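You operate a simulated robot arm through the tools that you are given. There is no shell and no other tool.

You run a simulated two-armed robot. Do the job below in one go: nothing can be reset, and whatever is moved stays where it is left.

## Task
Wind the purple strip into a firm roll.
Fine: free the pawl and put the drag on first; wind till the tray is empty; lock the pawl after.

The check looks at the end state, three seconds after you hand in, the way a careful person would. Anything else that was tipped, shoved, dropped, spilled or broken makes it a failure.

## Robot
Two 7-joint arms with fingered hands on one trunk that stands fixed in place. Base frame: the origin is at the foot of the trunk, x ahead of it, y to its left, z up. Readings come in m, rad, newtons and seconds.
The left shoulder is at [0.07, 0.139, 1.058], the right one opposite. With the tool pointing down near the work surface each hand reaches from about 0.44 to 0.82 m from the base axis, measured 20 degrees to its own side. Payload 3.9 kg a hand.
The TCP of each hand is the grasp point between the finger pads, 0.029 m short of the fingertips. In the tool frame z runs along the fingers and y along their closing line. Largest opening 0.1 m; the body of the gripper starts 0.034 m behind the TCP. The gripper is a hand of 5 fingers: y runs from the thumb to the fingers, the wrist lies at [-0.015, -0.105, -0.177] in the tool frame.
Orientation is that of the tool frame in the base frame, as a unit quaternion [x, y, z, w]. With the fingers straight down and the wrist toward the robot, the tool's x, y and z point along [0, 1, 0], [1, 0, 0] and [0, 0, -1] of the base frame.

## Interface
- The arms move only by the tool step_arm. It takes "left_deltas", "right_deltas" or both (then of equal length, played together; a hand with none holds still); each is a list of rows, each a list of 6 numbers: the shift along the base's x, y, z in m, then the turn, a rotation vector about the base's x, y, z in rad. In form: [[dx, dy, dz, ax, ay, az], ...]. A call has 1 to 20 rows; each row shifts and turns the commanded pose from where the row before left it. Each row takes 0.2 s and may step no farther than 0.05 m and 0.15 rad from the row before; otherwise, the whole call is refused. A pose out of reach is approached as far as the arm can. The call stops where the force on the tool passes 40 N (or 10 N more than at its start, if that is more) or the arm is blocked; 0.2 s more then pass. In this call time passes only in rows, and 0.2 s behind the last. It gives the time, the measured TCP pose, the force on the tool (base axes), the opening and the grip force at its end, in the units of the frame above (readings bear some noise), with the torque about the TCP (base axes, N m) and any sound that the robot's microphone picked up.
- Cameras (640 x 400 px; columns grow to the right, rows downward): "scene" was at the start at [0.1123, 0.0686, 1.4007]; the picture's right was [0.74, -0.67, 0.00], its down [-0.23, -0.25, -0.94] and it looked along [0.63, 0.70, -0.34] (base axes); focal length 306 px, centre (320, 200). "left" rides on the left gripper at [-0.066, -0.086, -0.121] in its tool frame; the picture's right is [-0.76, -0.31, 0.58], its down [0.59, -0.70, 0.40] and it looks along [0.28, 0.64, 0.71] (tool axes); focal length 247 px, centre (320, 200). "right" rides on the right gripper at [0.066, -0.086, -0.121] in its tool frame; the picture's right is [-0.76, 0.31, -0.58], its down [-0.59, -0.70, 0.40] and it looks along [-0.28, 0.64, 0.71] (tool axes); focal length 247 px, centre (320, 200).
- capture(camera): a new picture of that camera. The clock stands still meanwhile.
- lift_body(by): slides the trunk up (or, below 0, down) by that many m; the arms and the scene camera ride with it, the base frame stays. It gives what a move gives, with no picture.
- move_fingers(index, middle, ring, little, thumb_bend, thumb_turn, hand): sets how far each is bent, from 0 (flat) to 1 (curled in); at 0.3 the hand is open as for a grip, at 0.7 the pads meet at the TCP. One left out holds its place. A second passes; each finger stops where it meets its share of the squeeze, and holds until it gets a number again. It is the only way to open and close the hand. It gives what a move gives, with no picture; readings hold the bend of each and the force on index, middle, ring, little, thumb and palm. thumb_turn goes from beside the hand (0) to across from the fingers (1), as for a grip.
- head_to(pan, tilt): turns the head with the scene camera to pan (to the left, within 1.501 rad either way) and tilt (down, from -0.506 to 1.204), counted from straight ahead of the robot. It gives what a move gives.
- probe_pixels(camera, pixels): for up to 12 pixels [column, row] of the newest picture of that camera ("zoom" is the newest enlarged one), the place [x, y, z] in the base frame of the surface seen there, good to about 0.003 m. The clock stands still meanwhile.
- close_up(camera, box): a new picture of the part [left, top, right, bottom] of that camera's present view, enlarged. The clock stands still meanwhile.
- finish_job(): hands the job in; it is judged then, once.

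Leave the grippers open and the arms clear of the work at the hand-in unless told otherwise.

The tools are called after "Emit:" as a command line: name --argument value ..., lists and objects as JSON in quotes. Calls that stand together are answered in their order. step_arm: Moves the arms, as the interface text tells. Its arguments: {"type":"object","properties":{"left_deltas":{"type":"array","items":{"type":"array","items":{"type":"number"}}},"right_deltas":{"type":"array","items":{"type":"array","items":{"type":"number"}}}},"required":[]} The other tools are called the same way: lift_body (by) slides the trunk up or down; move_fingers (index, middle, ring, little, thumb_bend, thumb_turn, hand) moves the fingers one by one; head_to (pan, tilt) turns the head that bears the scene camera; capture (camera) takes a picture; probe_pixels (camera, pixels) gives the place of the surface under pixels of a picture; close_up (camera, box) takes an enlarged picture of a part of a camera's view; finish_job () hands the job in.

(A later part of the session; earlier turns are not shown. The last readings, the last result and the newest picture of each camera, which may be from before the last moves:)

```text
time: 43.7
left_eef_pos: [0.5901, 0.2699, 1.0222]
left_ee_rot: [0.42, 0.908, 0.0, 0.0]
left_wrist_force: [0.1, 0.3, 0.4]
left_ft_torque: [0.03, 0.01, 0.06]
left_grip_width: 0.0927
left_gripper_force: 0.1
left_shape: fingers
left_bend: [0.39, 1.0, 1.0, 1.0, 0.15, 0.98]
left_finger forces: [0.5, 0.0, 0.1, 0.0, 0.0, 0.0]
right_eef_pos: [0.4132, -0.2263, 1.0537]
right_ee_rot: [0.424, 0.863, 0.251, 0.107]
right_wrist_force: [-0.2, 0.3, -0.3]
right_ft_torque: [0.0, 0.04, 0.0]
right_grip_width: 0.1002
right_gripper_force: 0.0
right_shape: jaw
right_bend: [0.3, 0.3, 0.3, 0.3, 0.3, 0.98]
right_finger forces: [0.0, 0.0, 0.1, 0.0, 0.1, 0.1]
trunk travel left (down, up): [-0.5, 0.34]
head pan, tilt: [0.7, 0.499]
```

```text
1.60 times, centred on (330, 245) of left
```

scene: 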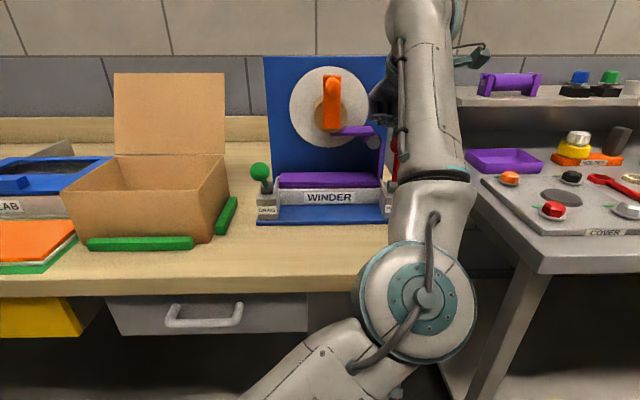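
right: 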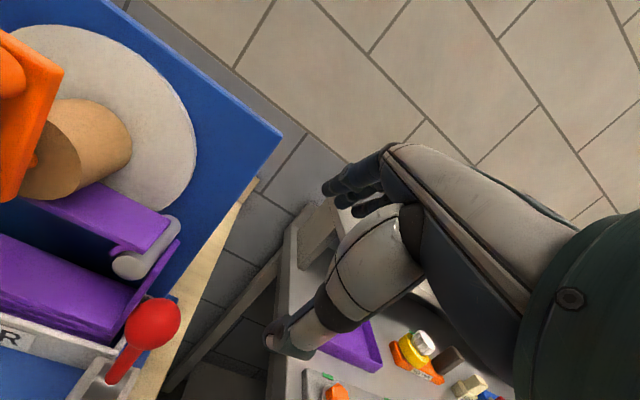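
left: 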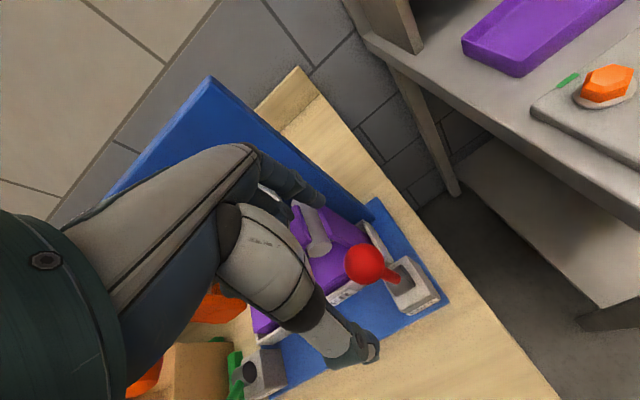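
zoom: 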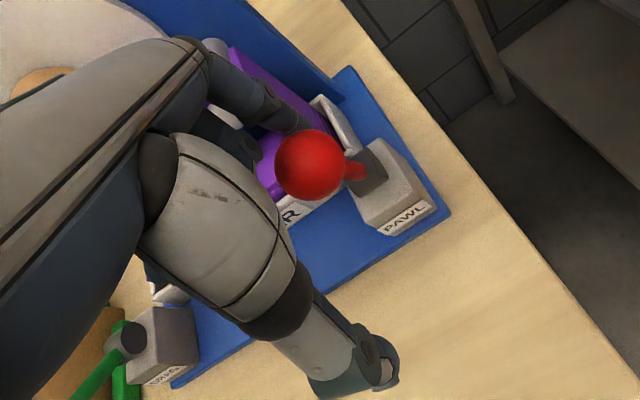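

The red lever is following. I'll continue toward its end stop with a slight downward arc.

Emit:
step_arm --left_deltas '[[-0.0038, -0.00325, -0.002, 0, 0, 0], [-0.0038, -0.00325, -0.002, 0, 0, 0], [-0.0034, -0.0029, -0.003, 0, 0, 0], [-0.0034, -0.0029, -0.003, 0, 0, 0]]'

Emit:
close_up --camera "left" --box '[200, 120, 460, 370]'

```text
time: 44.7
left_eef_pos: [0.5866, 0.2662, 1.0207]
left_ee_rot: [0.419, 0.908, -0.001, 0.0]
left_wrist_force: [0.9, -0.3, 0.1]
left_ft_torque: [0.03, -0.02, 0.03]
left_grip_width: 0.0925
left_gripper_force: 0.2
left_shape: fingers
left_bend: [0.4, 1.0, 1.0, 1.0, 0.15, 0.98]
left_finger forces: [0.4, 0.0, 0.1, 0.0, 0.0, 0.0]
left hand out of reach, approached as far as the arm can: row 2, 3, 4
right_eef_pos: [0.4125, -0.2264, 1.0523]
right_ee_rot: [0.425, 0.863, 0.252, 0.107]
right_wrist_force: [-0.1, -0.7, 0.2]
right_ft_torque: [0.04, 0.0, -0.03]
right_grip_width: 0.1
right_gripper_force: 0.0
right_shape: jaw
right_bend: [0.3, 0.3, 0.3, 0.3, 0.3, 0.98]
right_finger forces: [0.1, 0.1, 0.0, 0.0, 0.0, 0.0]
trunk travel left (down, up): [-0.5, 0.34]
head pan, tilt: [0.7, 0.499]
```

```text
1.60 times, centred on (330, 245) of left
```

zoom: 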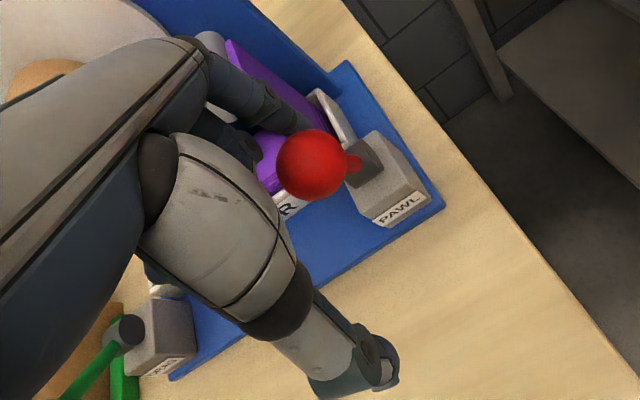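

The arm reached its limit again with the lever about 27° over. I'll yaw the hand inward by 15° to free the joint, which also lets it finish the pull already commanded.

Emit:
step_arm --left_deltas '[[-0.0026, 0.003, 0, 0, 0, -0.087], [-0.0026, 0.003, 0, 0, 0, -0.087], [-0.0026, 0.003, 0, 0, 0, -0.087]]'

Emit:
close_up --camera "left" --box '[200, 120, 460, 370]'

```text
time: 45.5
left_eef_pos: [0.5783, 0.2728, 1.0195]
left_ee_rot: [0.535, 0.845, 0.0, 0.001]
left_wrist_force: [0.8, -0.2, -0.7]
left_ft_torque: [-0.03, -0.02, 0.0]
left_grip_width: 0.0927
left_gripper_force: 0.1
left_shape: fingers
left_bend: [0.4, 1.0, 1.0, 1.0, 0.15, 0.98]
left_finger forces: [0.5, 0.0, 0.0, 0.1, 0.1, 0.0]
right_eef_pos: [0.4136, -0.2274, 1.0531]
right_ee_rot: [0.424, 0.864, 0.25, 0.107]
right_wrist_force: [0.4, -0.1, 0.9]
right_ft_torque: [0.04, 0.0, 0.01]
right_grip_width: 0.0998
right_gripper_force: 0.0
right_shape: jaw
right_bend: [0.3, 0.3, 0.3, 0.3, 0.3, 0.98]
right_finger forces: [0.0, 0.0, 0.1, 0.1, 0.0, 0.0]
trunk travel left (down, up): [-0.5, 0.34]
head pan, tilt: [0.7, 0.499]
```

```text
1.60 times, centred on (330, 245) of left
```

zoom: 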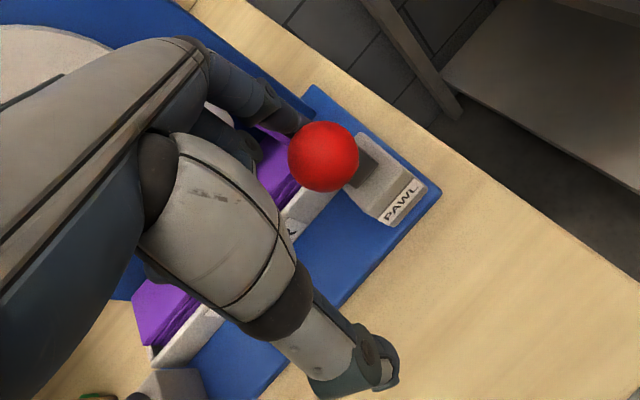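

The limit cleared and the lever is around 33° over. I'll pull a little more to find the stop.

Emit:
step_arm --left_deltas '[[-0.0034, -0.0029, -0.003, 0, 0, 0], [-0.0034, -0.0029, -0.003, 0, 0, 0], [-0.0034, -0.0029, -0.003, 0, 0, 0]]'

Emit:
close_up --camera "left" --box '[200, 120, 460, 370]'

```text
time: 46.3
left_eef_pos: [0.5714, 0.2674, 1.0144]
left_ee_rot: [0.533, 0.846, 0.0, 0.0]
left_wrist_force: [0.0, 0.6, 1.0]
left_ft_torque: [0.04, 0.01, -0.01]
left_grip_width: 0.0923
left_gripper_force: 0.2
left_shape: fingers
left_bend: [0.4, 1.0, 1.0, 1.0, 0.15, 0.98]
left_finger forces: [0.3, 0.0, 0.1, 0.0, 0.0, 0.1]
left hand out of reach, approached as far as the arm can: row 3
right_eef_pos: [0.4129, -0.2267, 1.0533]
right_ee_rot: [0.424, 0.864, 0.25, 0.107]
right_wrist_force: [0.6, 0.0, 0.1]
right_ft_torque: [-0.03, -0.01, -0.01]
right_grip_width: 0.1
right_gripper_force: 0.1
right_shape: jaw
right_bend: [0.3, 0.3, 0.3, 0.3, 0.3, 0.98]
right_finger forces: [0.0, 0.0, 0.1, 0.1, 0.0, 0.0]
trunk travel left (down, up): [-0.5, 0.34]
head pan, tilt: [0.7, 0.499]
```

```text
1.60 times, centred on (330, 245) of left
```

zoom: 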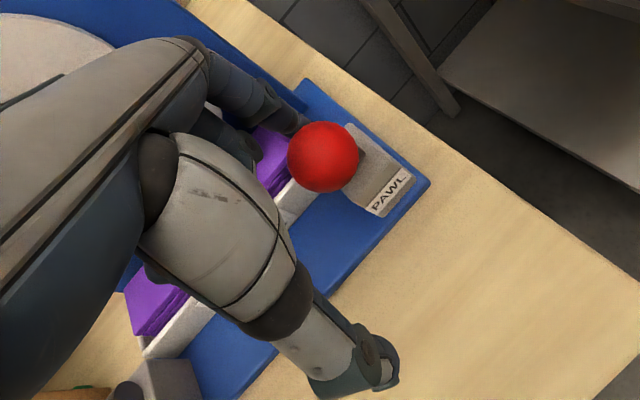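

It's nearly at the stop, but the arm is at its limit again. I'll finish the pull by bending the index further, which draws the ball another centimetre or so.

Emit:
move_fingers --hand "left" --index 0.52

Emit:
close_up --camera "left" --box '[200, 120, 460, 370]'

```text
time: 47.3
left_eef_pos: [0.5715, 0.2684, 1.0143]
left_ee_rot: [0.534, 0.846, 0.0, 0.0]
left_wrist_force: [0.4, 0.5, -0.8]
left_ft_torque: [0.03, 0.01, -0.02]
left_grip_width: 0.0774
left_gripper_force: 0.1
left_shape: fingers
left_bend: [0.52, 1.0, 1.0, 1.0, 0.15, 0.98]
left_finger forces: [0.0, 0.0, 0.0, 0.0, 0.1, 0.0]
right_eef_pos: [0.4131, -0.2266, 1.0527]
right_ee_rot: [0.425, 0.863, 0.25, 0.107]
right_wrist_force: [0.2, 0.9, 0.5]
right_ft_torque: [0.03, 0.01, -0.02]
right_grip_width: 0.0998
right_gripper_force: 0.0
right_shape: jaw
right_bend: [0.3, 0.3, 0.3, 0.3, 0.3, 0.98]
right_finger forces: [0.0, 0.0, 0.0, 0.0, 0.1, 0.1]
trunk travel left (down, up): [-0.5, 0.34]
head pan, tilt: [0.7, 0.499]
```

```text
1.60 times, centred on (330, 245) of left
```

zoom: 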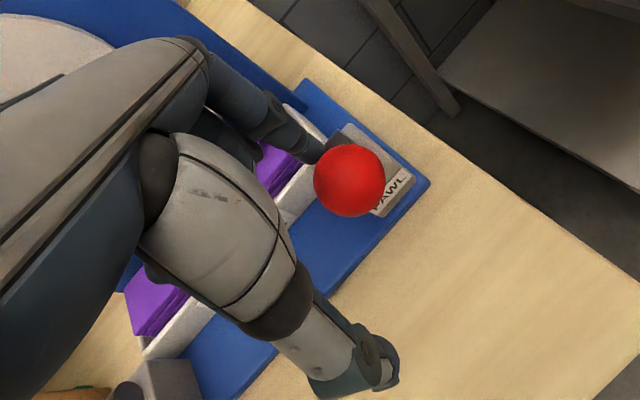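

The ball moved further toward me. I'll bend the index a bit more to feel for the stop.

Emit:
move_fingers --hand "left" --index 0.6

Emit:
close_up --camera "left" --box '[200, 120, 460, 370]'

```text
time: 48.3
left_eef_pos: [0.5717, 0.2691, 1.0135]
left_ee_rot: [0.533, 0.846, 0.001, 0.0]
left_wrist_force: [4.9, 2.6, 2.8]
left_ft_torque: [0.08, -0.17, 0.07]
left_grip_width: 0.074
left_gripper_force: 2.8
left_shape: fingers
left_bend: [0.55, 1.0, 1.0, 1.0, 0.15, 0.98]
left_finger forces: [5.8, 0.0, 0.0, 0.0, 0.0, 0.0]
right_eef_pos: [0.4141, -0.2261, 1.0529]
right_ee_rot: [0.424, 0.864, 0.25, 0.106]
right_wrist_force: [0.0, 0.6, -0.2]
right_ft_torque: [-0.01, -0.01, 0.02]
right_grip_width: 0.0999
right_gripper_force: 0.2
right_shape: jaw
right_bend: [0.3, 0.3, 0.3, 0.3, 0.3, 0.98]
right_finger forces: [0.0, 0.0, 0.1, 0.0, 0.0, 0.1]
trunk travel left (down, up): [-0.5, 0.34]
head pan, tilt: [0.7, 0.499]
```

```text
1.60 times, centred on (330, 245) of left
```

zoom: 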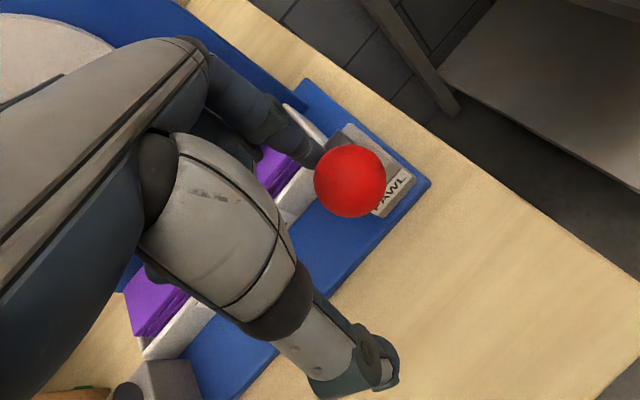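

The index reads 5.8 N, so the red lever is at its stop on my side. I'll open the index and lift straight up.

Emit:
move_fingers --hand "left" --index 0.3

Emit:
step_arm --left_deltas '[[0.002, 0.0017, 0.03, 0, 0, 0], [0, 0, 0.04, 0, 0, 0], [0, 0, 0.04, 0, 0, 0]]'

Emit:
capture --camera "left"

Emit:
capture --camera "scene"

```text
time: 49.3
left_eef_pos: [0.5714, 0.2674, 1.014]
left_ee_rot: [0.533, 0.846, 0.0, 0.001]
left_wrist_force: [-0.1, -0.8, 1.1]
left_ft_torque: [0.0, -0.02, 0.01]
left_grip_width: 0.1034
left_gripper_force: 0.0
left_shape: fingers
left_bend: [0.3, 1.0, 1.0, 1.0, 0.15, 0.98]
left_finger forces: [0.0, 0.1, 0.0, 0.1, 0.0, 0.0]
right_eef_pos: [0.4124, -0.2264, 1.054]
right_ee_rot: [0.424, 0.863, 0.251, 0.106]
right_wrist_force: [-0.3, -0.4, -0.4]
right_ft_torque: [-0.03, 0.02, -0.02]
right_grip_width: 0.1
right_gripper_force: 0.1
right_shape: jaw
right_bend: [0.3, 0.3, 0.3, 0.3, 0.3, 0.98]
right_finger forces: [0.1, 0.0, 0.0, 0.0, 0.1, 0.2]
trunk travel left (down, up): [-0.5, 0.34]
head pan, tilt: [0.7, 0.499]
```

```text
time: 50.1
left_eef_pos: [0.5717, 0.2716, 1.1253]
left_ee_rot: [0.533, 0.846, 0.001, 0.0]
left_wrist_force: [0.9, 0.2, 0.1]
left_ft_torque: [-0.02, -0.02, 0.03]
left_grip_width: 0.1035
left_gripper_force: 0.0
left_shape: fingers
left_bend: [0.3, 1.0, 1.0, 1.0, 0.15, 0.98]
left_finger forces: [0.0, 0.1, 0.0, 0.1, 0.1, 0.1]
right_eef_pos: [0.4123, -0.2261, 1.0539]
right_ee_rot: [0.424, 0.864, 0.25, 0.107]
right_wrist_force: [0.0, -0.2, -0.4]
right_ft_torque: [0.0, 0.01, -0.02]
right_grip_width: 0.1001
right_gripper_force: 0.1
right_shape: jaw
right_bend: [0.3, 0.3, 0.3, 0.3, 0.3, 0.98]
right_finger forces: [0.0, 0.1, 0.0, 0.1, 0.1, 0.0]
trunk travel left (down, up): [-0.5, 0.34]
head pan, tilt: [0.7, 0.499]
```

```text
taken
```

left: 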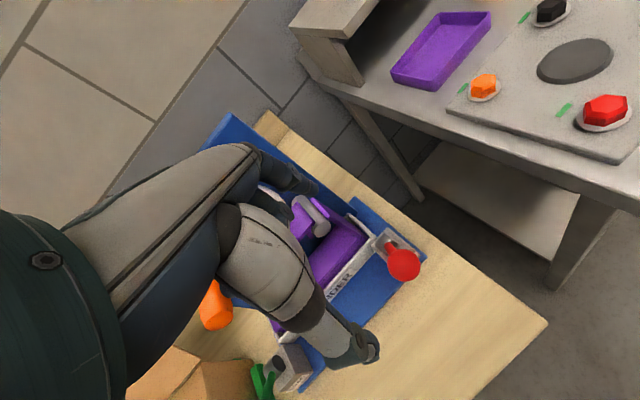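

```text
taken
```

scene: 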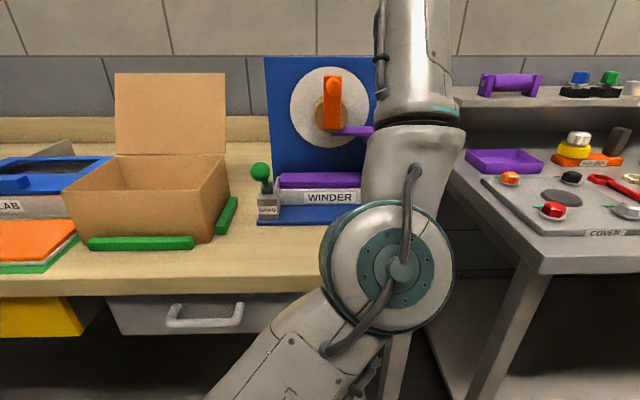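

Both levers are now pulled to my side. For the crank I'll go back to the original trunk height and try a grip from above, with thumb and fingers either side of the knob. First I'll raise the trunk and open the hand.

Emit:
lift_body --by 0.15

Emit:
move_fingers --hand "left" --index 0.3 --middle 0.3 --ring 0.3 --little 0.3 --thumb_bend 0.3

Emit:
capture --camera "scene"

```text
time: 51.9
left_eef_pos: [0.5737, 0.2715, 1.2748]
left_ee_rot: [0.534, 0.846, 0.0, 0.0]
left_wrist_force: [0.3, 0.3, 0.2]
left_ft_torque: [0.01, 0.01, 0.03]
left_grip_width: 0.1036
left_gripper_force: 0.2
left_shape: fingers
left_bend: [0.3, 1.0, 1.0, 1.0, 0.15, 0.98]
left_finger forces: [0.0, 0.0, 0.0, 0.0, 0.1, 0.0]
right_eef_pos: [0.4132, -0.2267, 1.2021]
right_ee_rot: [0.425, 0.863, 0.25, 0.107]
right_wrist_force: [0.1, -0.1, 0.1]
right_ft_torque: [-0.02, -0.01, -0.02]
right_grip_width: 0.0999
right_gripper_force: 0.0
right_shape: jaw
right_bend: [0.3, 0.3, 0.3, 0.3, 0.3, 0.98]
right_finger forces: [0.1, 0.0, 0.0, 0.0, 0.0, 0.0]
trunk travel left (down, up): [-0.65, 0.19]
head pan, tilt: [0.7, 0.499]
```

```text
time: 52.9
left_eef_pos: [0.5737, 0.2715, 1.2737]
left_ee_rot: [0.534, 0.846, 0.0, 0.0]
left_wrist_force: [0.1, 0.3, 0.1]
left_ft_torque: [0.0, -0.02, 0.02]
left_grip_width: 0.0986
left_gripper_force: 0.0
left_shape: fingers
left_bend: [0.3, 0.3, 0.3, 0.3, 0.3, 0.98]
left_finger forces: [0.0, 0.0, 0.1, 0.0, 0.0, 0.0]
right_eef_pos: [0.4129, -0.2268, 1.2035]
right_ee_rot: [0.424, 0.864, 0.25, 0.107]
right_wrist_force: [0.4, -0.2, -0.1]
right_ft_torque: [0.02, 0.02, 0.0]
right_grip_width: 0.1001
right_gripper_force: 0.1
right_shape: jaw
right_bend: [0.3, 0.3, 0.3, 0.3, 0.3, 0.98]
right_finger forces: [0.1, 0.0, 0.0, 0.1, 0.0, 0.0]
trunk travel left (down, up): [-0.65, 0.19]
head pan, tilt: [0.7, 0.499]
```

```text
taken
```

scene: 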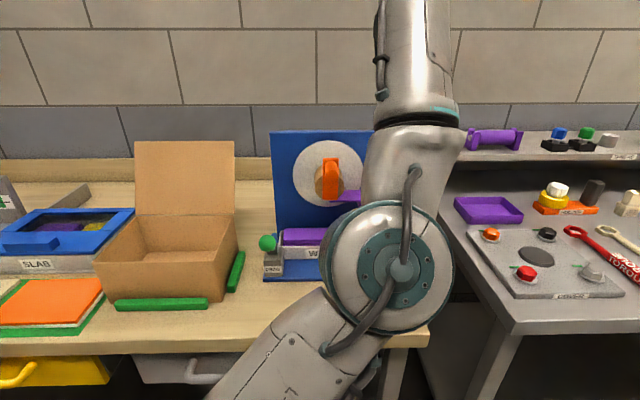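

I'll move above the knob's front and yaw the hand clockwise (seen from above) about 75° at z≈1.27, to see whether the arm can take that pose.

Emit:
step_arm --left_deltas '[[-0.0063, 0.0086, 0, 0, 0, -0.1305], [-0.0063, 0.0086, 0, 0, 0, -0.1305], [-0.0063, 0.0086, 0, 0, 0, -0.1305], [-0.0063, 0.0086, 0, 0, 0, -0.1305], [-0.0063, 0.0086, 0, 0, 0, -0.1305], [-0.0063, 0.0086, 0, 0, 0, -0.1305], [-0.0063, 0.0086, 0, 0, 0, -0.1305], [-0.0063, 0.0086, 0, 0, 0, -0.1305], [-0.0063, 0.0086, 0, 0, 0, -0.1305], [-0.0063, 0.0086, 0, 0, 0, -0.1305]]'

Emit:
capture --camera "left"

Emit:
capture --camera "scene"

```text
time: 55.0
left_eef_pos: [0.5187, 0.3544, 1.2634]
left_ee_rot: [0.937, 0.349, 0.002, 0.003]
left_wrist_force: [0.3, 1.6, -0.3]
left_ft_torque: [-0.01, 0.02, 0.03]
left_grip_width: 0.0985
left_gripper_force: 0.0
left_shape: fingers
left_bend: [0.3, 0.3, 0.3, 0.3, 0.3, 0.98]
left_finger forces: [0.0, 0.0, 0.0, 0.0, 0.0, 0.0]
left hand out of reach, approached as far as the arm can: row 10
right_eef_pos: [0.4139, -0.2249, 1.2024]
right_ee_rot: [0.424, 0.864, 0.249, 0.108]
right_wrist_force: [0.0, 0.9, 0.3]
right_ft_torque: [-0.04, -0.03, 0.01]
right_grip_width: 0.0996
right_gripper_force: 0.0
right_shape: jaw
right_bend: [0.3, 0.3, 0.3, 0.3, 0.3, 0.98]
right_finger forces: [0.0, 0.1, 0.0, 0.0, 0.0, 0.1]
trunk travel left (down, up): [-0.65, 0.19]
head pan, tilt: [0.7, 0.499]
```

```text
taken
```

left: 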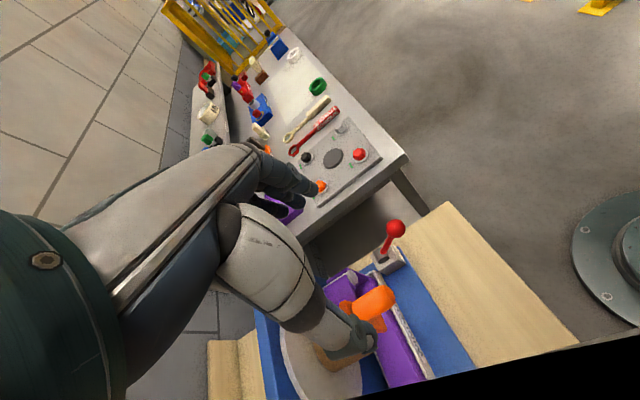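

```text
taken
```

scene: 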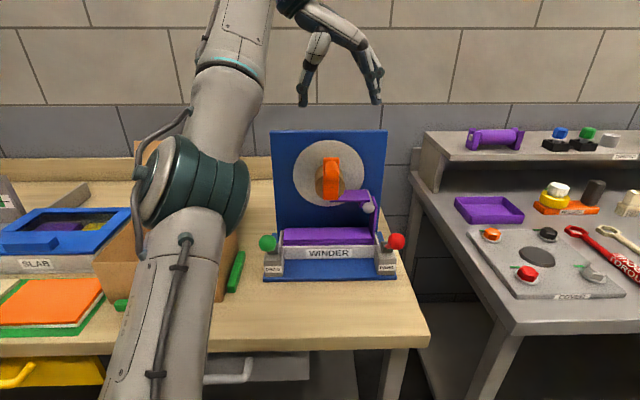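

The arm takes this pose, the fingers straddle the crank's plane, and I now have a clear view of the winder. I'll enlarge the scene view and probe the crank accurately.

Emit:
close_up --camera "scene" --box '[255, 125, 415, 285]'

Emit:
probe_pixels --camera "scene" --pixels '[[331, 162], [328, 170], [336, 170], [331, 190], [300, 165], [362, 170], [330, 145], [332, 200], [318, 180], [342, 180], [328, 162], [334, 205]]'

```text
2.50 times, centred on (335, 205) of scene
```

zoom: 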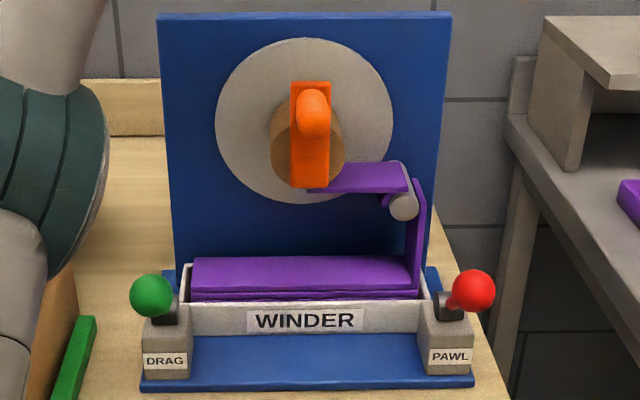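

```text
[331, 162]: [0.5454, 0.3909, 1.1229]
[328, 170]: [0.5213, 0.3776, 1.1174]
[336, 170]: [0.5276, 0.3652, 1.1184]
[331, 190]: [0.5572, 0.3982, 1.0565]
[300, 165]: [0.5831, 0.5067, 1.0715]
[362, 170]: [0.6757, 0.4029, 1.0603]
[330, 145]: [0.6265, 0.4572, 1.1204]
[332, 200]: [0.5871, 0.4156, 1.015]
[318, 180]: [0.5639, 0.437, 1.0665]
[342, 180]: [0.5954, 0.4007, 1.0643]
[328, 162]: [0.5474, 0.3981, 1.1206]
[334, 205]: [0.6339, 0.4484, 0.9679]
```

The view confirms the hub axis at a≈0.058, z≈1.05 and the knob straight above it at z≈1.11. To keep the palm off the crank arm I'll tilt the fingers 30° toward the board and grip with index and middle against the thumb, ring and little curled away.

Emit:
move_fingers --hand "left" --ring 1.0 --little 1.0

Emit:
step_arm --left_deltas '[[0.0023, 0.0044, -0.012, 0.0851, -0.0995, 0], [0.0023, 0.0044, -0.012, 0.0851, -0.0995, 0], [0.0023, 0.0044, -0.012, 0.0851, -0.0995, 0], [0.0023, 0.0044, -0.012, 0.0851, -0.0995, 0]]'

Emit:
capture --camera "scene"

Emit:
capture --camera "left"

```text
time: 56.0
left_eef_pos: [0.519, 0.3526, 1.2646]
left_ee_rot: [0.936, 0.351, 0.004, 0.002]
left_wrist_force: [0.4, -0.6, -1.0]
left_ft_torque: [-0.01, -0.01, -0.01]
left_grip_width: 0.0988
left_gripper_force: 0.1
left_shape: fingers
left_bend: [0.3, 0.3, 1.0, 1.0, 0.3, 0.98]
left_finger forces: [0.0, 0.0, 0.0, 0.0, 0.0, 0.0]
right_eef_pos: [0.414, -0.2266, 1.203]
right_ee_rot: [0.423, 0.864, 0.251, 0.106]
right_wrist_force: [0.0, 0.4, -0.5]
right_ft_torque: [-0.02, 0.0, 0.01]
right_grip_width: 0.0997
right_gripper_force: 0.0
right_shape: jaw
right_bend: [0.3, 0.3, 0.3, 0.3, 0.3, 0.98]
right_finger forces: [0.0, 0.0, 0.0, 0.0, 0.1, 0.0]
trunk travel left (down, up): [-0.65, 0.19]
head pan, tilt: [0.7, 0.499]
```

```text
time: 57.0
left_eef_pos: [0.5874, 0.4037, 1.282]
left_ee_rot: [0.906, 0.335, 0.243, -0.091]
left_wrist_force: [0.2, 0.9, 0.1]
left_ft_torque: [0.0, 0.03, -0.01]
left_grip_width: 0.0989
left_gripper_force: 0.0
left_shape: fingers
left_bend: [0.3, 0.3, 1.0, 1.0, 0.3, 0.98]
left_finger forces: [0.1, 0.0, 0.0, 0.1, 0.0, 0.1]
left hand out of reach, approached as far as the arm can: row 1, 2, 3, 4
right_eef_pos: [0.4137, -0.2271, 1.2031]
right_ee_rot: [0.425, 0.864, 0.25, 0.107]
right_wrist_force: [0.4, -0.1, -0.5]
right_ft_torque: [0.03, -0.01, -0.03]
right_grip_width: 0.1
right_gripper_force: 0.0
right_shape: jaw
right_bend: [0.3, 0.3, 0.3, 0.3, 0.3, 0.98]
right_finger forces: [0.1, 0.0, 0.0, 0.0, 0.0, 0.1]
trunk travel left (down, up): [-0.65, 0.19]
head pan, tilt: [0.7, 0.499]
```

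```text
taken
```

scene: 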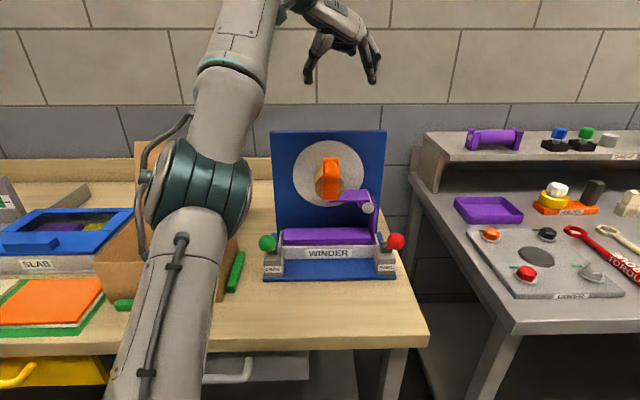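

```text
taken
```

left: 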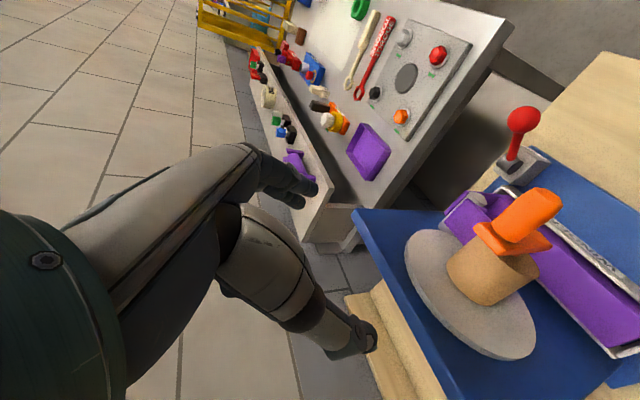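

The tilt was reached, but the arm drifted toward the board (x 0.587, y 0.404, z 1.282). I'll move back and lower to see whether this tilt is reachable nearer the knob.

Emit:
step_arm --left_deltas '[[-0.02, -0.0105, -0.027, 0, 0, 0], [-0.02, -0.0105, -0.027, 0, 0, 0], [-0.02, -0.0105, -0.027, 0, 0, 0]]'

Emit:
capture --camera "scene"

```text
time: 57.9
left_eef_pos: [0.5887, 0.4042, 1.2783]
left_ee_rot: [0.906, 0.336, 0.242, -0.09]
left_wrist_force: [0.2, 0.5, 0.2]
left_ft_torque: [0.0, -0.04, -0.01]
left_grip_width: 0.0988
left_gripper_force: 0.0
left_shape: fingers
left_bend: [0.3, 0.3, 1.0, 1.0, 0.3, 0.98]
left_finger forces: [0.0, 0.1, 0.1, 0.0, 0.1, 0.0]
left hand out of reach, approached as far as the arm can: row 1, 2, 3
right_eef_pos: [0.4136, -0.2266, 1.2021]
right_ee_rot: [0.425, 0.863, 0.25, 0.107]
right_wrist_force: [0.4, -0.6, -0.8]
right_ft_torque: [-0.03, -0.01, 0.0]
right_grip_width: 0.1002
right_gripper_force: 0.1
right_shape: jaw
right_bend: [0.3, 0.3, 0.3, 0.3, 0.3, 0.98]
right_finger forces: [0.0, 0.0, 0.0, 0.0, 0.0, 0.0]
trunk travel left (down, up): [-0.65, 0.19]
head pan, tilt: [0.7, 0.499]
```

```text
taken
```

scene: 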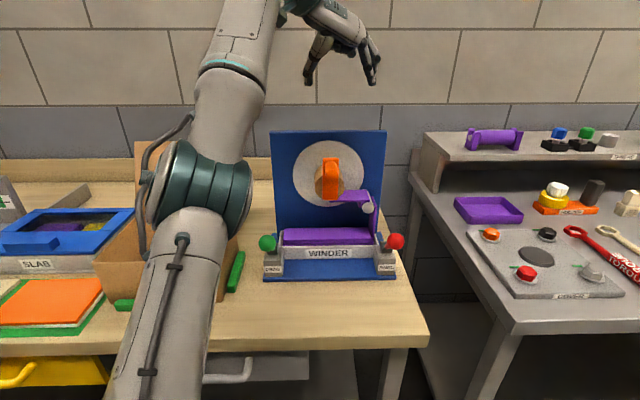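

This tilt isn't reachable while the forearm points upward. I'll undo the tilt, then raise the trunk so the forearm comes level, and try again lower.

Emit:
step_arm --left_deltas '[[-0.0175, -0.0125, -0.003, -0.0851, 0.0995, 0], [-0.0175, -0.0125, -0.003, -0.0851, 0.0995, 0], [-0.0175, -0.0125, -0.003, -0.0851, 0.0995, 0], [-0.0175, -0.0125, -0.003, -0.0851, 0.0995, 0]]'

Emit:
lift_body --by 0.15

Emit:
capture --camera "scene"

```text
time: 58.9
left_eef_pos: [0.5192, 0.3704, 1.2532]
left_ee_rot: [0.937, 0.349, 0.001, 0.002]
left_wrist_force: [0.0, 0.5, -0.1]
left_ft_torque: [-0.06, 0.0, 0.0]
left_grip_width: 0.0987
left_gripper_force: 0.2
left_shape: fingers
left_bend: [0.3, 0.3, 1.0, 1.0, 0.3, 0.98]
left_finger forces: [0.0, 0.0, 0.1, 0.0, 0.1, 0.1]
left hand out of reach, approached as far as the arm can: row 2, 4
right_eef_pos: [0.414, -0.2244, 1.2034]
right_ee_rot: [0.424, 0.864, 0.249, 0.107]
right_wrist_force: [-0.1, 0.4, 0.1]
right_ft_torque: [-0.04, 0.01, 0.01]
right_grip_width: 0.0998
right_gripper_force: 0.1
right_shape: jaw
right_bend: [0.3, 0.3, 0.3, 0.3, 0.3, 0.98]
right_finger forces: [0.0, 0.1, 0.0, 0.0, 0.1, 0.0]
trunk travel left (down, up): [-0.65, 0.19]
head pan, tilt: [0.7, 0.499]
```

```text
time: 60.6
left_eef_pos: [0.5184, 0.3672, 1.4039]
left_ee_rot: [0.937, 0.35, 0.002, 0.001]
left_wrist_force: [0.8, -0.6, -0.1]
left_ft_torque: [-0.01, 0.01, 0.01]
left_grip_width: 0.0986
left_gripper_force: 0.0
left_shape: fingers
left_bend: [0.3, 0.3, 1.0, 1.0, 0.3, 0.98]
left_finger forces: [0.0, 0.1, 0.0, 0.0, 0.1, 0.1]
right_eef_pos: [0.4134, -0.2264, 1.3536]
right_ee_rot: [0.425, 0.863, 0.251, 0.107]
right_wrist_force: [0.0, 1.0, -0.5]
right_ft_torque: [0.01, -0.02, -0.01]
right_grip_width: 0.0998
right_gripper_force: 0.1
right_shape: jaw
right_bend: [0.3, 0.3, 0.3, 0.3, 0.3, 0.98]
right_finger forces: [0.0, 0.0, 0.0, 0.0, 0.1, 0.1]
trunk travel left (down, up): [-0.8, 0.04]
head pan, tilt: [0.7, 0.499]
```

```text
taken
```

scene: 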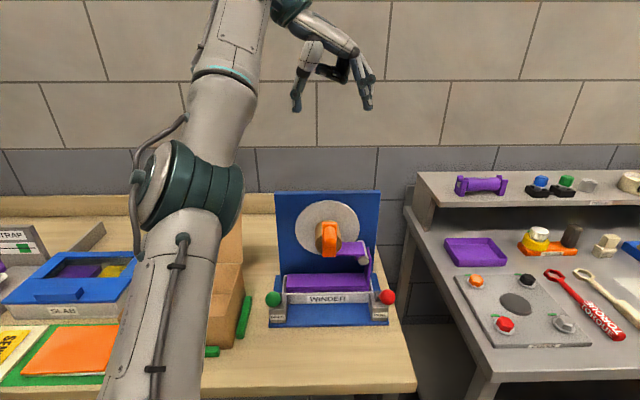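

The trunk is up and the view is good. I'll lower the hand straight to z≈1.22 with fingers pointing down.

Emit:
step_arm --left_deltas '[[-0.001, -0.002, -0.037, 0, 0, 0], [-0.001, -0.002, -0.037, 0, 0, 0], [-0.001, -0.002, -0.037, 0, 0, 0], [-0.001, -0.001, -0.037, 0, 0, 0], [0, 0, -0.036, 0, 0, 0]]'

Emit:
capture --camera "scene"

```text
time: 61.8
left_eef_pos: [0.5943, 0.4092, 1.2849]
left_ee_rot: [0.937, 0.348, 0.0, 0.002]
left_wrist_force: [0.1, 0.3, 0.2]
left_ft_torque: [0.01, 0.03, -0.01]
left_grip_width: 0.0989
left_gripper_force: 0.1
left_shape: fingers
left_bend: [0.3, 0.3, 1.0, 1.0, 0.3, 0.98]
left_finger forces: [0.1, 0.0, 0.1, 0.1, 0.1, 0.0]
left hand out of reach, approached as far as the arm can: row 1, 2, 3, 4, 5
right_eef_pos: [0.4129, -0.2261, 1.3532]
right_ee_rot: [0.425, 0.864, 0.25, 0.107]
right_wrist_force: [-0.2, -0.4, -0.2]
right_ft_torque: [0.0, 0.01, 0.01]
right_grip_width: 0.0999
right_gripper_force: 0.2
right_shape: jaw
right_bend: [0.3, 0.3, 0.3, 0.3, 0.3, 0.98]
right_finger forces: [0.0, 0.0, 0.0, 0.0, 0.0, 0.0]
trunk travel left (down, up): [-0.8, 0.04]
head pan, tilt: [0.7, 0.499]
```

```text
taken
```

scene: 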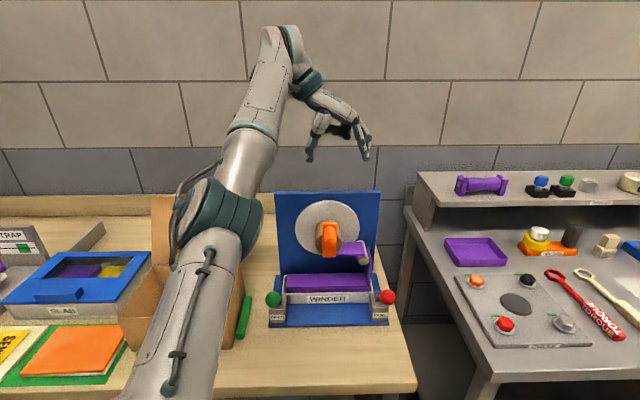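

With fingers pointing down and sideways the arm can't come low enough. A more natural grip is from the front, like a person cranking: fingers over the knob, thumb under it, hand pointing at the board. I'll first back off from the board and yaw back to face it.

Emit:
step_arm --left_deltas '[[-0.012, -0.0075, 0.002, 0, 0, 0.131], [-0.012, -0.0075, 0.002, 0, 0, 0.131], [-0.012, -0.0075, 0.002, 0, 0, 0.131], [-0.012, -0.0075, 0.002, 0, 0, 0.131], [-0.012, -0.0075, 0, 0, 0, 0.131], [-0.012, -0.0075, 0, 0, 0, 0.131], [-0.012, -0.0075, 0, 0, 0, 0.131], [-0.012, -0.0075, 0, 0, 0, 0.131], [-0.012, -0.0075, 0, 0, 0, 0.131], [-0.012, -0.0075, 0, 0, 0, 0.131], [-0.012, -0.0075, 0, 0, 0, 0.131], [-0.012, -0.0075, 0, 0, 0, 0.131]]'

Emit:
capture --camera "scene"

```text
time: 64.4
left_eef_pos: [0.5914, 0.3932, 1.4159]
left_ee_rot: [0.414, 0.91, 0.002, -0.001]
left_wrist_force: [-0.2, -0.3, 0.1]
left_ft_torque: [-0.01, 0.01, -0.02]
left_grip_width: 0.0987
left_gripper_force: 0.0
left_shape: fingers
left_bend: [0.3, 0.3, 1.0, 1.0, 0.3, 0.98]
left_finger forces: [0.0, 0.0, 0.1, 0.0, 0.0, 0.0]
left hand out of reach, approached as far as the arm can: row 1, 2, 3, 4, 5, 6, 7, 8, 9, 10, 11, 12
right_eef_pos: [0.4128, -0.2276, 1.3536]
right_ee_rot: [0.424, 0.863, 0.251, 0.106]
right_wrist_force: [0.0, 0.8, -0.7]
right_ft_torque: [0.02, -0.01, -0.04]
right_grip_width: 0.1
right_gripper_force: 0.1
right_shape: jaw
right_bend: [0.3, 0.3, 0.3, 0.3, 0.3, 0.98]
right_finger forces: [0.0, 0.1, 0.1, 0.0, 0.0, 0.0]
trunk travel left (down, up): [-0.8, 0.04]
head pan, tilt: [0.7, 0.499]
```

```text
taken
```

scene: 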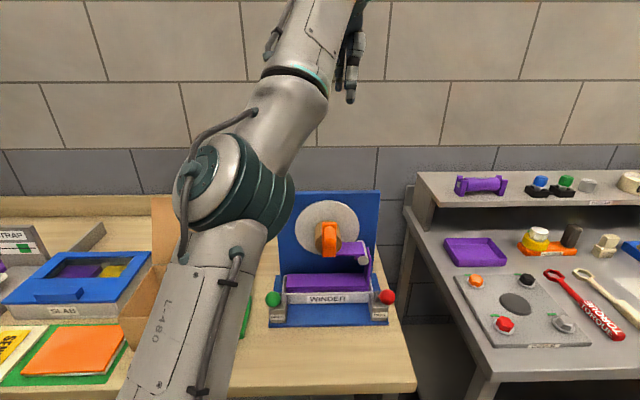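

The hand has turned back (θ≈41°), but it's hung up forward and high. I'll draw it back toward me in small steps to get out of this posture.

Emit:
step_arm --left_deltas '[[-0.03, 0.0, 0, 0, 0, 0], [-0.03, 0.0, 0, 0, 0, 0], [-0.03, 0.0, 0, 0, 0, 0], [-0.03, 0.0, -0.01, 0, 0, 0]]'

Emit:
capture --camera "scene"

```text
time: 65.4
left_eef_pos: [0.5228, 0.4127, 1.4703]
left_ee_rot: [0.416, 0.91, 0.002, 0.0]
left_wrist_force: [0.1, 0.0, 0.0]
left_ft_torque: [0.0, 0.02, 0.01]
left_grip_width: 0.0988
left_gripper_force: 0.1
left_shape: fingers
left_bend: [0.3, 0.3, 1.0, 1.0, 0.3, 0.98]
left_finger forces: [0.0, 0.0, 0.0, 0.0, 0.0, 0.0]
left hand out of reach, approached as far as the arm can: row 1, 2, 3, 4
right_eef_pos: [0.4126, -0.2271, 1.3536]
right_ee_rot: [0.424, 0.863, 0.25, 0.108]
right_wrist_force: [0.5, -0.1, -0.1]
right_ft_torque: [-0.01, -0.03, -0.04]
right_grip_width: 0.0998
right_gripper_force: 0.0
right_shape: jaw
right_bend: [0.3, 0.3, 0.3, 0.3, 0.3, 0.98]
right_finger forces: [0.0, 0.0, 0.0, 0.0, 0.0, 0.0]
trunk travel left (down, up): [-0.8, 0.04]
head pan, tilt: [0.7, 0.499]
```

```text
taken
```

scene: 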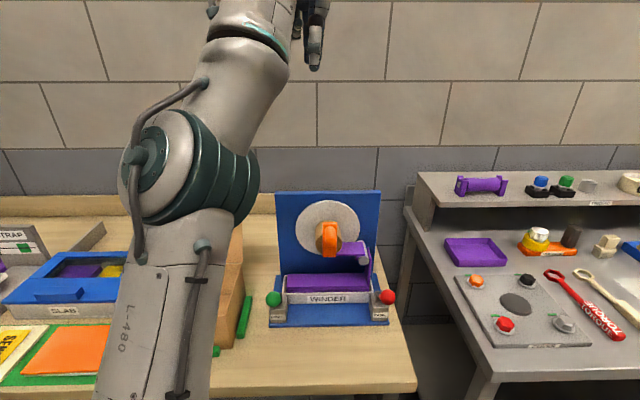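

The wrist is at the arm's full stretch (about 0.645 m from the shoulder), so the arm is straight and can't fold by itself. Tilting the hand up, fingers toward the board, should flex the elbow, and that's also the orientation I want. I'll do that in place while easing back.

Emit:
step_arm --left_deltas '[[-0.003, -0.006, -0.01, 0.0851, -0.0995, 0], [-0.003, -0.006, -0.01, 0.0851, -0.0995, 0], [-0.003, -0.006, -0.01, 0.0851, -0.0995, 0], [-0.003, -0.006, -0.01, 0.0851, -0.0995, 0], [-0.003, -0.006, -0.01, 0.0851, -0.0995, 0], [-0.003, -0.006, -0.01, 0.0851, -0.0995, 0], [-0.003, -0.006, -0.01, 0.0851, -0.0995, 0], [-0.003, -0.006, -0.01, 0.0851, -0.0995, 0]]'

Emit:
capture --camera "scene"

```text
time: 67.2
left_eef_pos: [0.6357, 0.4123, 1.5343]
left_ee_rot: [0.384, 0.849, 0.332, 0.147]
left_wrist_force: [0.6, 0.2, 0.5]
left_ft_torque: [0.07, 0.02, 0.01]
left_grip_width: 0.0987
left_gripper_force: 0.0
left_shape: fingers
left_bend: [0.3, 0.3, 1.0, 1.0, 0.3, 0.98]
left_finger forces: [0.1, 0.0, 0.0, 0.0, 0.0, 0.0]
left hand out of reach, approached as far as the arm can: row 1, 2, 3, 4, 5, 6, 7, 8
right_eef_pos: [0.4191, -0.2268, 1.3517]
right_ee_rot: [0.425, 0.864, 0.249, 0.104]
right_wrist_force: [0.7, 0.2, -0.4]
right_ft_torque: [-0.02, 0.03, 0.04]
right_grip_width: 0.0999
right_gripper_force: 0.0
right_shape: jaw
right_bend: [0.3, 0.3, 0.3, 0.3, 0.3, 0.98]
right_finger forces: [0.0, 0.1, 0.0, 0.0, 0.0, 0.1]
trunk travel left (down, up): [-0.8, 0.04]
head pan, tilt: [0.7, 0.499]
```

```text
taken
```

scene: 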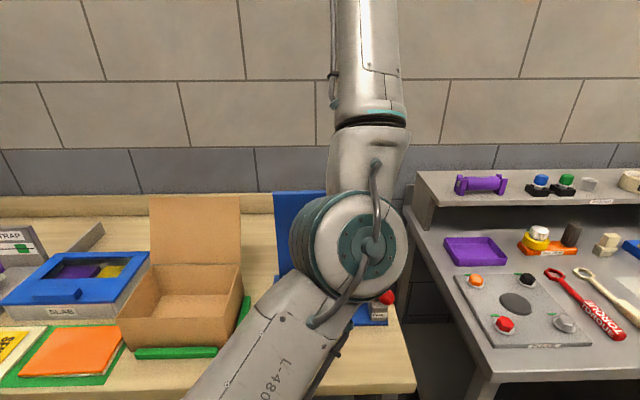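

The elbow has swung over to the right side and the wrist is off full stretch now. I'll bring the hand down and back, keeping this tilt.

Emit:
step_arm --left_deltas '[[-0.02, -0.008, -0.03, 0, 0, 0], [-0.02, -0.008, -0.03, 0, 0, 0], [-0.02, -0.008, -0.03, 0, 0, 0], [-0.02, -0.008, -0.03, 0, 0, 0], [-0.02, -0.008, -0.03, 0, 0, 0], [-0.02, -0.008, -0.03, 0, 0, 0]]'

Emit:
capture --camera "scene"

```text
time: 68.6
left_eef_pos: [0.526, 0.4258, 1.376]
left_ee_rot: [0.382, 0.849, 0.332, 0.15]
left_wrist_force: [0.6, 0.3, -0.4]
left_ft_torque: [0.0, 0.01, 0.0]
left_grip_width: 0.0988
left_gripper_force: 0.1
left_shape: fingers
left_bend: [0.3, 0.3, 1.0, 1.0, 0.3, 0.98]
left_finger forces: [0.0, 0.0, 0.0, 0.0, 0.0, 0.0]
left hand out of reach, approached as far as the arm can: row 4, 5, 6
right_eef_pos: [0.4132, -0.2265, 1.3532]
right_ee_rot: [0.424, 0.864, 0.25, 0.107]
right_wrist_force: [-1.3, 0.2, 0.3]
right_ft_torque: [-0.02, -0.05, -0.02]
right_grip_width: 0.0999
right_gripper_force: 0.0
right_shape: jaw
right_bend: [0.3, 0.3, 0.3, 0.3, 0.3, 0.98]
right_finger forces: [0.1, 0.0, 0.1, 0.1, 0.0, 0.2]
trunk travel left (down, up): [-0.8, 0.04]
head pan, tilt: [0.7, 0.499]
```

```text
taken
```

scene: 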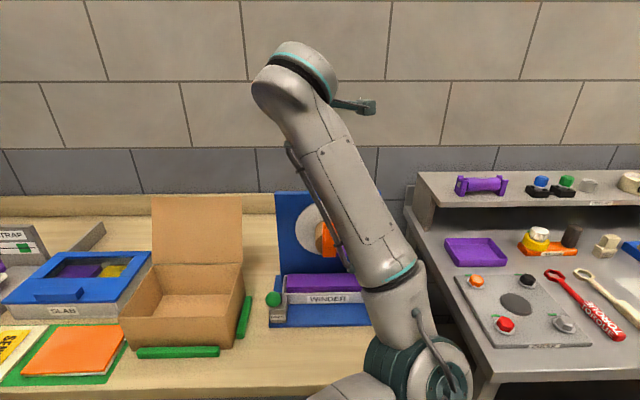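

The arm folds again now, with the elbow inside. I'll bring the hand upright again (undo the tilt) while lowering toward z≈1.25, keeping the arm bent this time.

Emit:
step_arm --left_deltas '[[-0.0077, -0.0043, -0.021, -0.0806, 0.0942, 0], [-0.0077, -0.0043, -0.021, -0.0806, 0.0942, 0], [-0.0077, -0.0043, -0.021, -0.0806, 0.0942, 0], [-0.0077, -0.0043, -0.021, -0.0806, 0.0942, 0], [-0.0077, -0.0043, -0.021, -0.0806, 0.0942, 0], [-0.0077, -0.0043, -0.021, -0.0806, 0.0942, 0]]'

Emit:
capture --camera "scene"

```text
time: 70.0
left_eef_pos: [0.482, 0.3981, 1.2496]
left_ee_rot: [0.413, 0.911, 0.002, -0.006]
left_wrist_force: [-1.1, 0.0, -0.4]
left_ft_torque: [-0.02, -0.01, -0.02]
left_grip_width: 0.0986
left_gripper_force: 0.0
left_shape: fingers
left_bend: [0.3, 0.3, 1.0, 1.0, 0.3, 0.98]
left_finger forces: [0.0, 0.1, 0.0, 0.0, 0.0, 0.1]
right_eef_pos: [0.4135, -0.2261, 1.3537]
right_ee_rot: [0.424, 0.864, 0.251, 0.107]
right_wrist_force: [-0.4, 0.6, -0.1]
right_ft_torque: [0.0, 0.03, -0.02]
right_grip_width: 0.1
right_gripper_force: 0.0
right_shape: jaw
right_bend: [0.3, 0.3, 0.3, 0.3, 0.3, 0.98]
right_finger forces: [0.0, 0.1, 0.0, 0.0, 0.1, 0.0]
trunk travel left (down, up): [-0.8, 0.04]
head pan, tilt: [0.7, 0.499]
```

```text
taken
```

scene: 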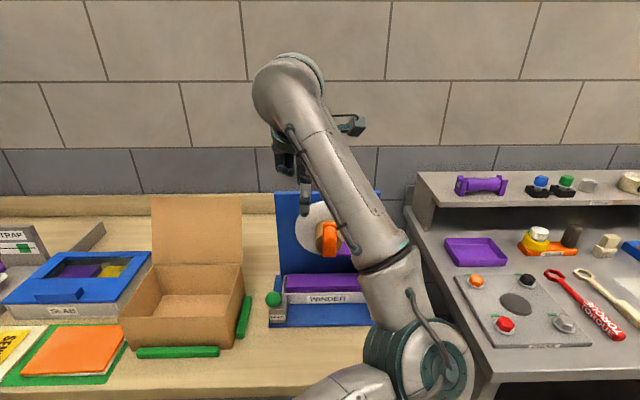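

The arm is exactly where I asked and well bent. Now I'll yaw the hand 90° clockwise at this lower height and stretch, so it should settle above the knob with thumb left and fingers right.

Emit:
step_arm --left_deltas '[[0.0027, -0.0031, -0.002, 0, 0, -0.131], [0.0027, -0.0031, -0.002, 0, 0, -0.131], [0.0027, -0.0031, -0.002, 0, 0, -0.131], [0.0027, -0.0031, -0.002, 0, 0, -0.131], [0.0027, -0.0031, -0.002, 0, 0, -0.131], [0.0027, -0.0031, -0.002, 0, 0, -0.131], [0.0027, -0.0031, -0.002, 0, 0, -0.131], [0.0027, -0.0031, -0.002, 0, 0, -0.131], [0.0027, -0.0031, -0.002, 0, 0, -0.131], [0.0027, -0.0031, -0.002, 0, 0, -0.131], [0.0027, -0.0031, -0.002, 0, 0, -0.131], [0.0027, -0.0031, -0.002, 0, 0, -0.131]]'

Emit:
capture --camera "scene"

```text
time: 72.6
left_eef_pos: [0.514, 0.3618, 1.2257]
left_ee_rot: [0.937, 0.35, 0.007, -0.001]
left_wrist_force: [-0.1, -0.1, 0.0]
left_ft_torque: [0.0, -0.02, -0.01]
left_grip_width: 0.0988
left_gripper_force: 0.1
left_shape: fingers
left_bend: [0.3, 0.3, 1.0, 1.0, 0.3, 0.98]
left_finger forces: [0.1, 0.0, 0.0, 0.0, 0.1, 0.0]
right_eef_pos: [0.4126, -0.2247, 1.3534]
right_ee_rot: [0.423, 0.864, 0.251, 0.107]
right_wrist_force: [-0.1, 0.4, -0.9]
right_ft_torque: [0.01, 0.0, 0.03]
right_grip_width: 0.0995
right_gripper_force: 0.1
right_shape: jaw
right_bend: [0.3, 0.3, 0.3, 0.3, 0.3, 0.98]
right_finger forces: [0.1, 0.1, 0.0, 0.1, 0.0, 0.0]
trunk travel left (down, up): [-0.8, 0.04]
head pan, tilt: [0.7, 0.499]
```

```text
taken
```

scene: 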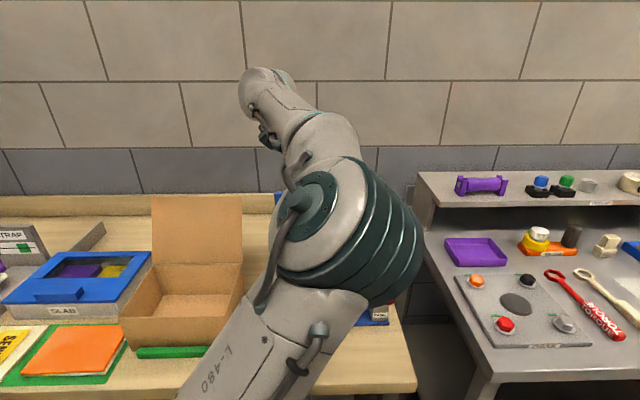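

All rows were reached. The elbow is now in front of my head camera, but the left camera still sees the work. Next I'll try the 30° tilt toward the board.

Emit:
step_arm --left_deltas '[[0.002, 0.0018, 0, 0.0851, -0.0995, 0], [0.002, 0.0018, 0, 0.0851, -0.0995, 0], [0.002, 0.0018, 0, 0.0851, -0.0995, 0], [0.002, 0.0018, 0, 0.0851, -0.0995, 0]]'

Emit:
capture --camera "left"

Emit:
capture --camera "scene"

```text
time: 73.6
left_eef_pos: [0.5156, 0.3756, 1.2218]
left_ee_rot: [0.9, 0.35, 0.244, -0.083]
left_wrist_force: [0.2, -0.1, 0.0]
left_ft_torque: [0.03, -0.02, 0.02]
left_grip_width: 0.0991
left_gripper_force: 0.1
left_shape: fingers
left_bend: [0.3, 0.3, 1.0, 1.0, 0.3, 0.98]
left_finger forces: [0.0, 0.0, 0.0, 0.0, 0.0, 0.1]
right_eef_pos: [0.4099, -0.2287, 1.3537]
right_ee_rot: [0.424, 0.863, 0.252, 0.107]
right_wrist_force: [0.0, 0.5, 0.0]
right_ft_torque: [0.01, -0.01, -0.01]
right_grip_width: 0.1001
right_gripper_force: 0.0
right_shape: jaw
right_bend: [0.3, 0.3, 0.3, 0.3, 0.3, 0.98]
right_finger forces: [0.0, 0.1, 0.0, 0.1, 0.0, 0.0]
trunk travel left (down, up): [-0.8, 0.04]
head pan, tilt: [0.7, 0.499]
```

```text
taken
```

left: 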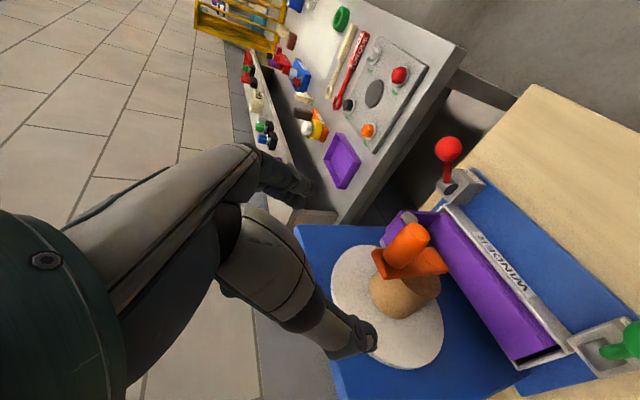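

```text
taken
```

scene: 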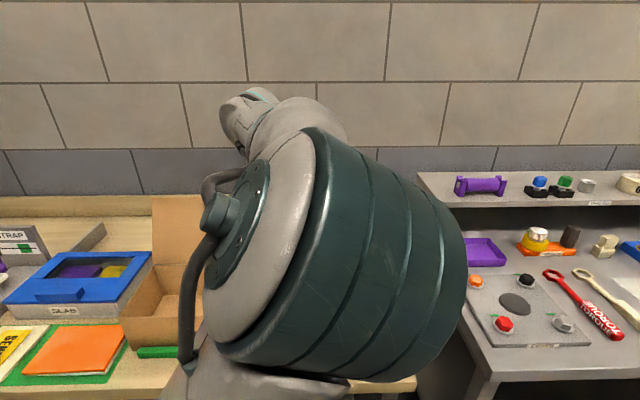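

The tilt is reached and the knob appears at (408, 240), within 3 px of my prediction. I'll lower so the grasp point sits on the knob axis about 1 cm in from its front end, hand still open.

Emit:
step_arm --left_deltas '[[0.0036, -0.0016, -0.0376, 0, 0, 0], [0.0036, -0.0016, -0.0376, 0, 0, 0], [0.0037, -0.0017, -0.0376, 0, 0, 0]]'

Emit:
capture --camera "left"

Emit:
capture --camera "scene"

```text
time: 74.4
left_eef_pos: [0.5305, 0.3641, 1.1163]
left_ee_rot: [0.9, 0.347, 0.251, -0.079]
left_wrist_force: [-0.3, -0.1, -0.2]
left_ft_torque: [-0.02, 0.02, 0.0]
left_grip_width: 0.0986
left_gripper_force: 0.1
left_shape: fingers
left_bend: [0.3, 0.3, 1.0, 1.0, 0.3, 0.98]
left_finger forces: [0.0, 0.0, 0.1, 0.1, 0.0, 0.1]
right_eef_pos: [0.4153, -0.2251, 1.3531]
right_ee_rot: [0.424, 0.864, 0.25, 0.106]
right_wrist_force: [0.1, 0.0, -0.5]
right_ft_torque: [0.02, 0.01, 0.0]
right_grip_width: 0.1
right_gripper_force: 0.1
right_shape: jaw
right_bend: [0.3, 0.3, 0.3, 0.3, 0.3, 0.98]
right_finger forces: [0.0, 0.1, 0.0, 0.0, 0.1, 0.1]
trunk travel left (down, up): [-0.8, 0.04]
head pan, tilt: [0.7, 0.499]
```

```text
taken
```

left: 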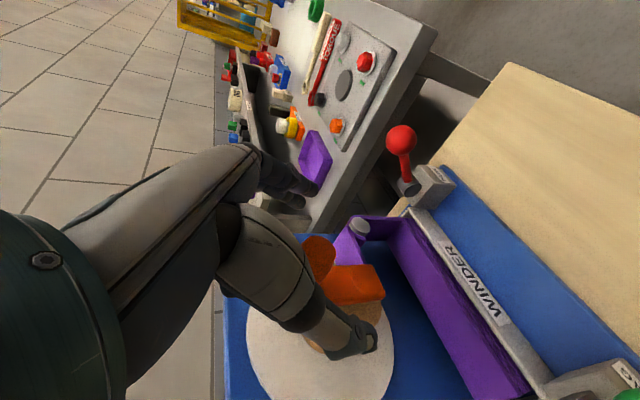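

```text
taken
```

scene: 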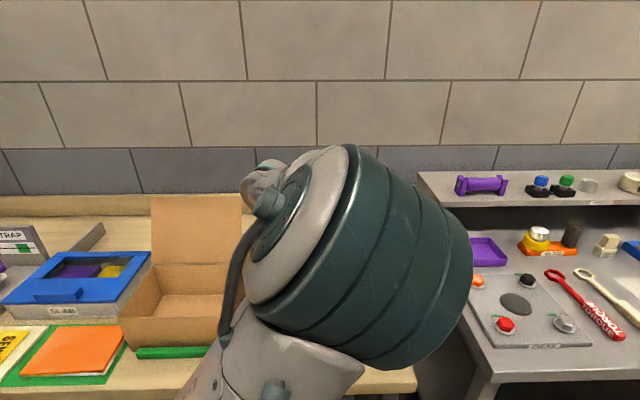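

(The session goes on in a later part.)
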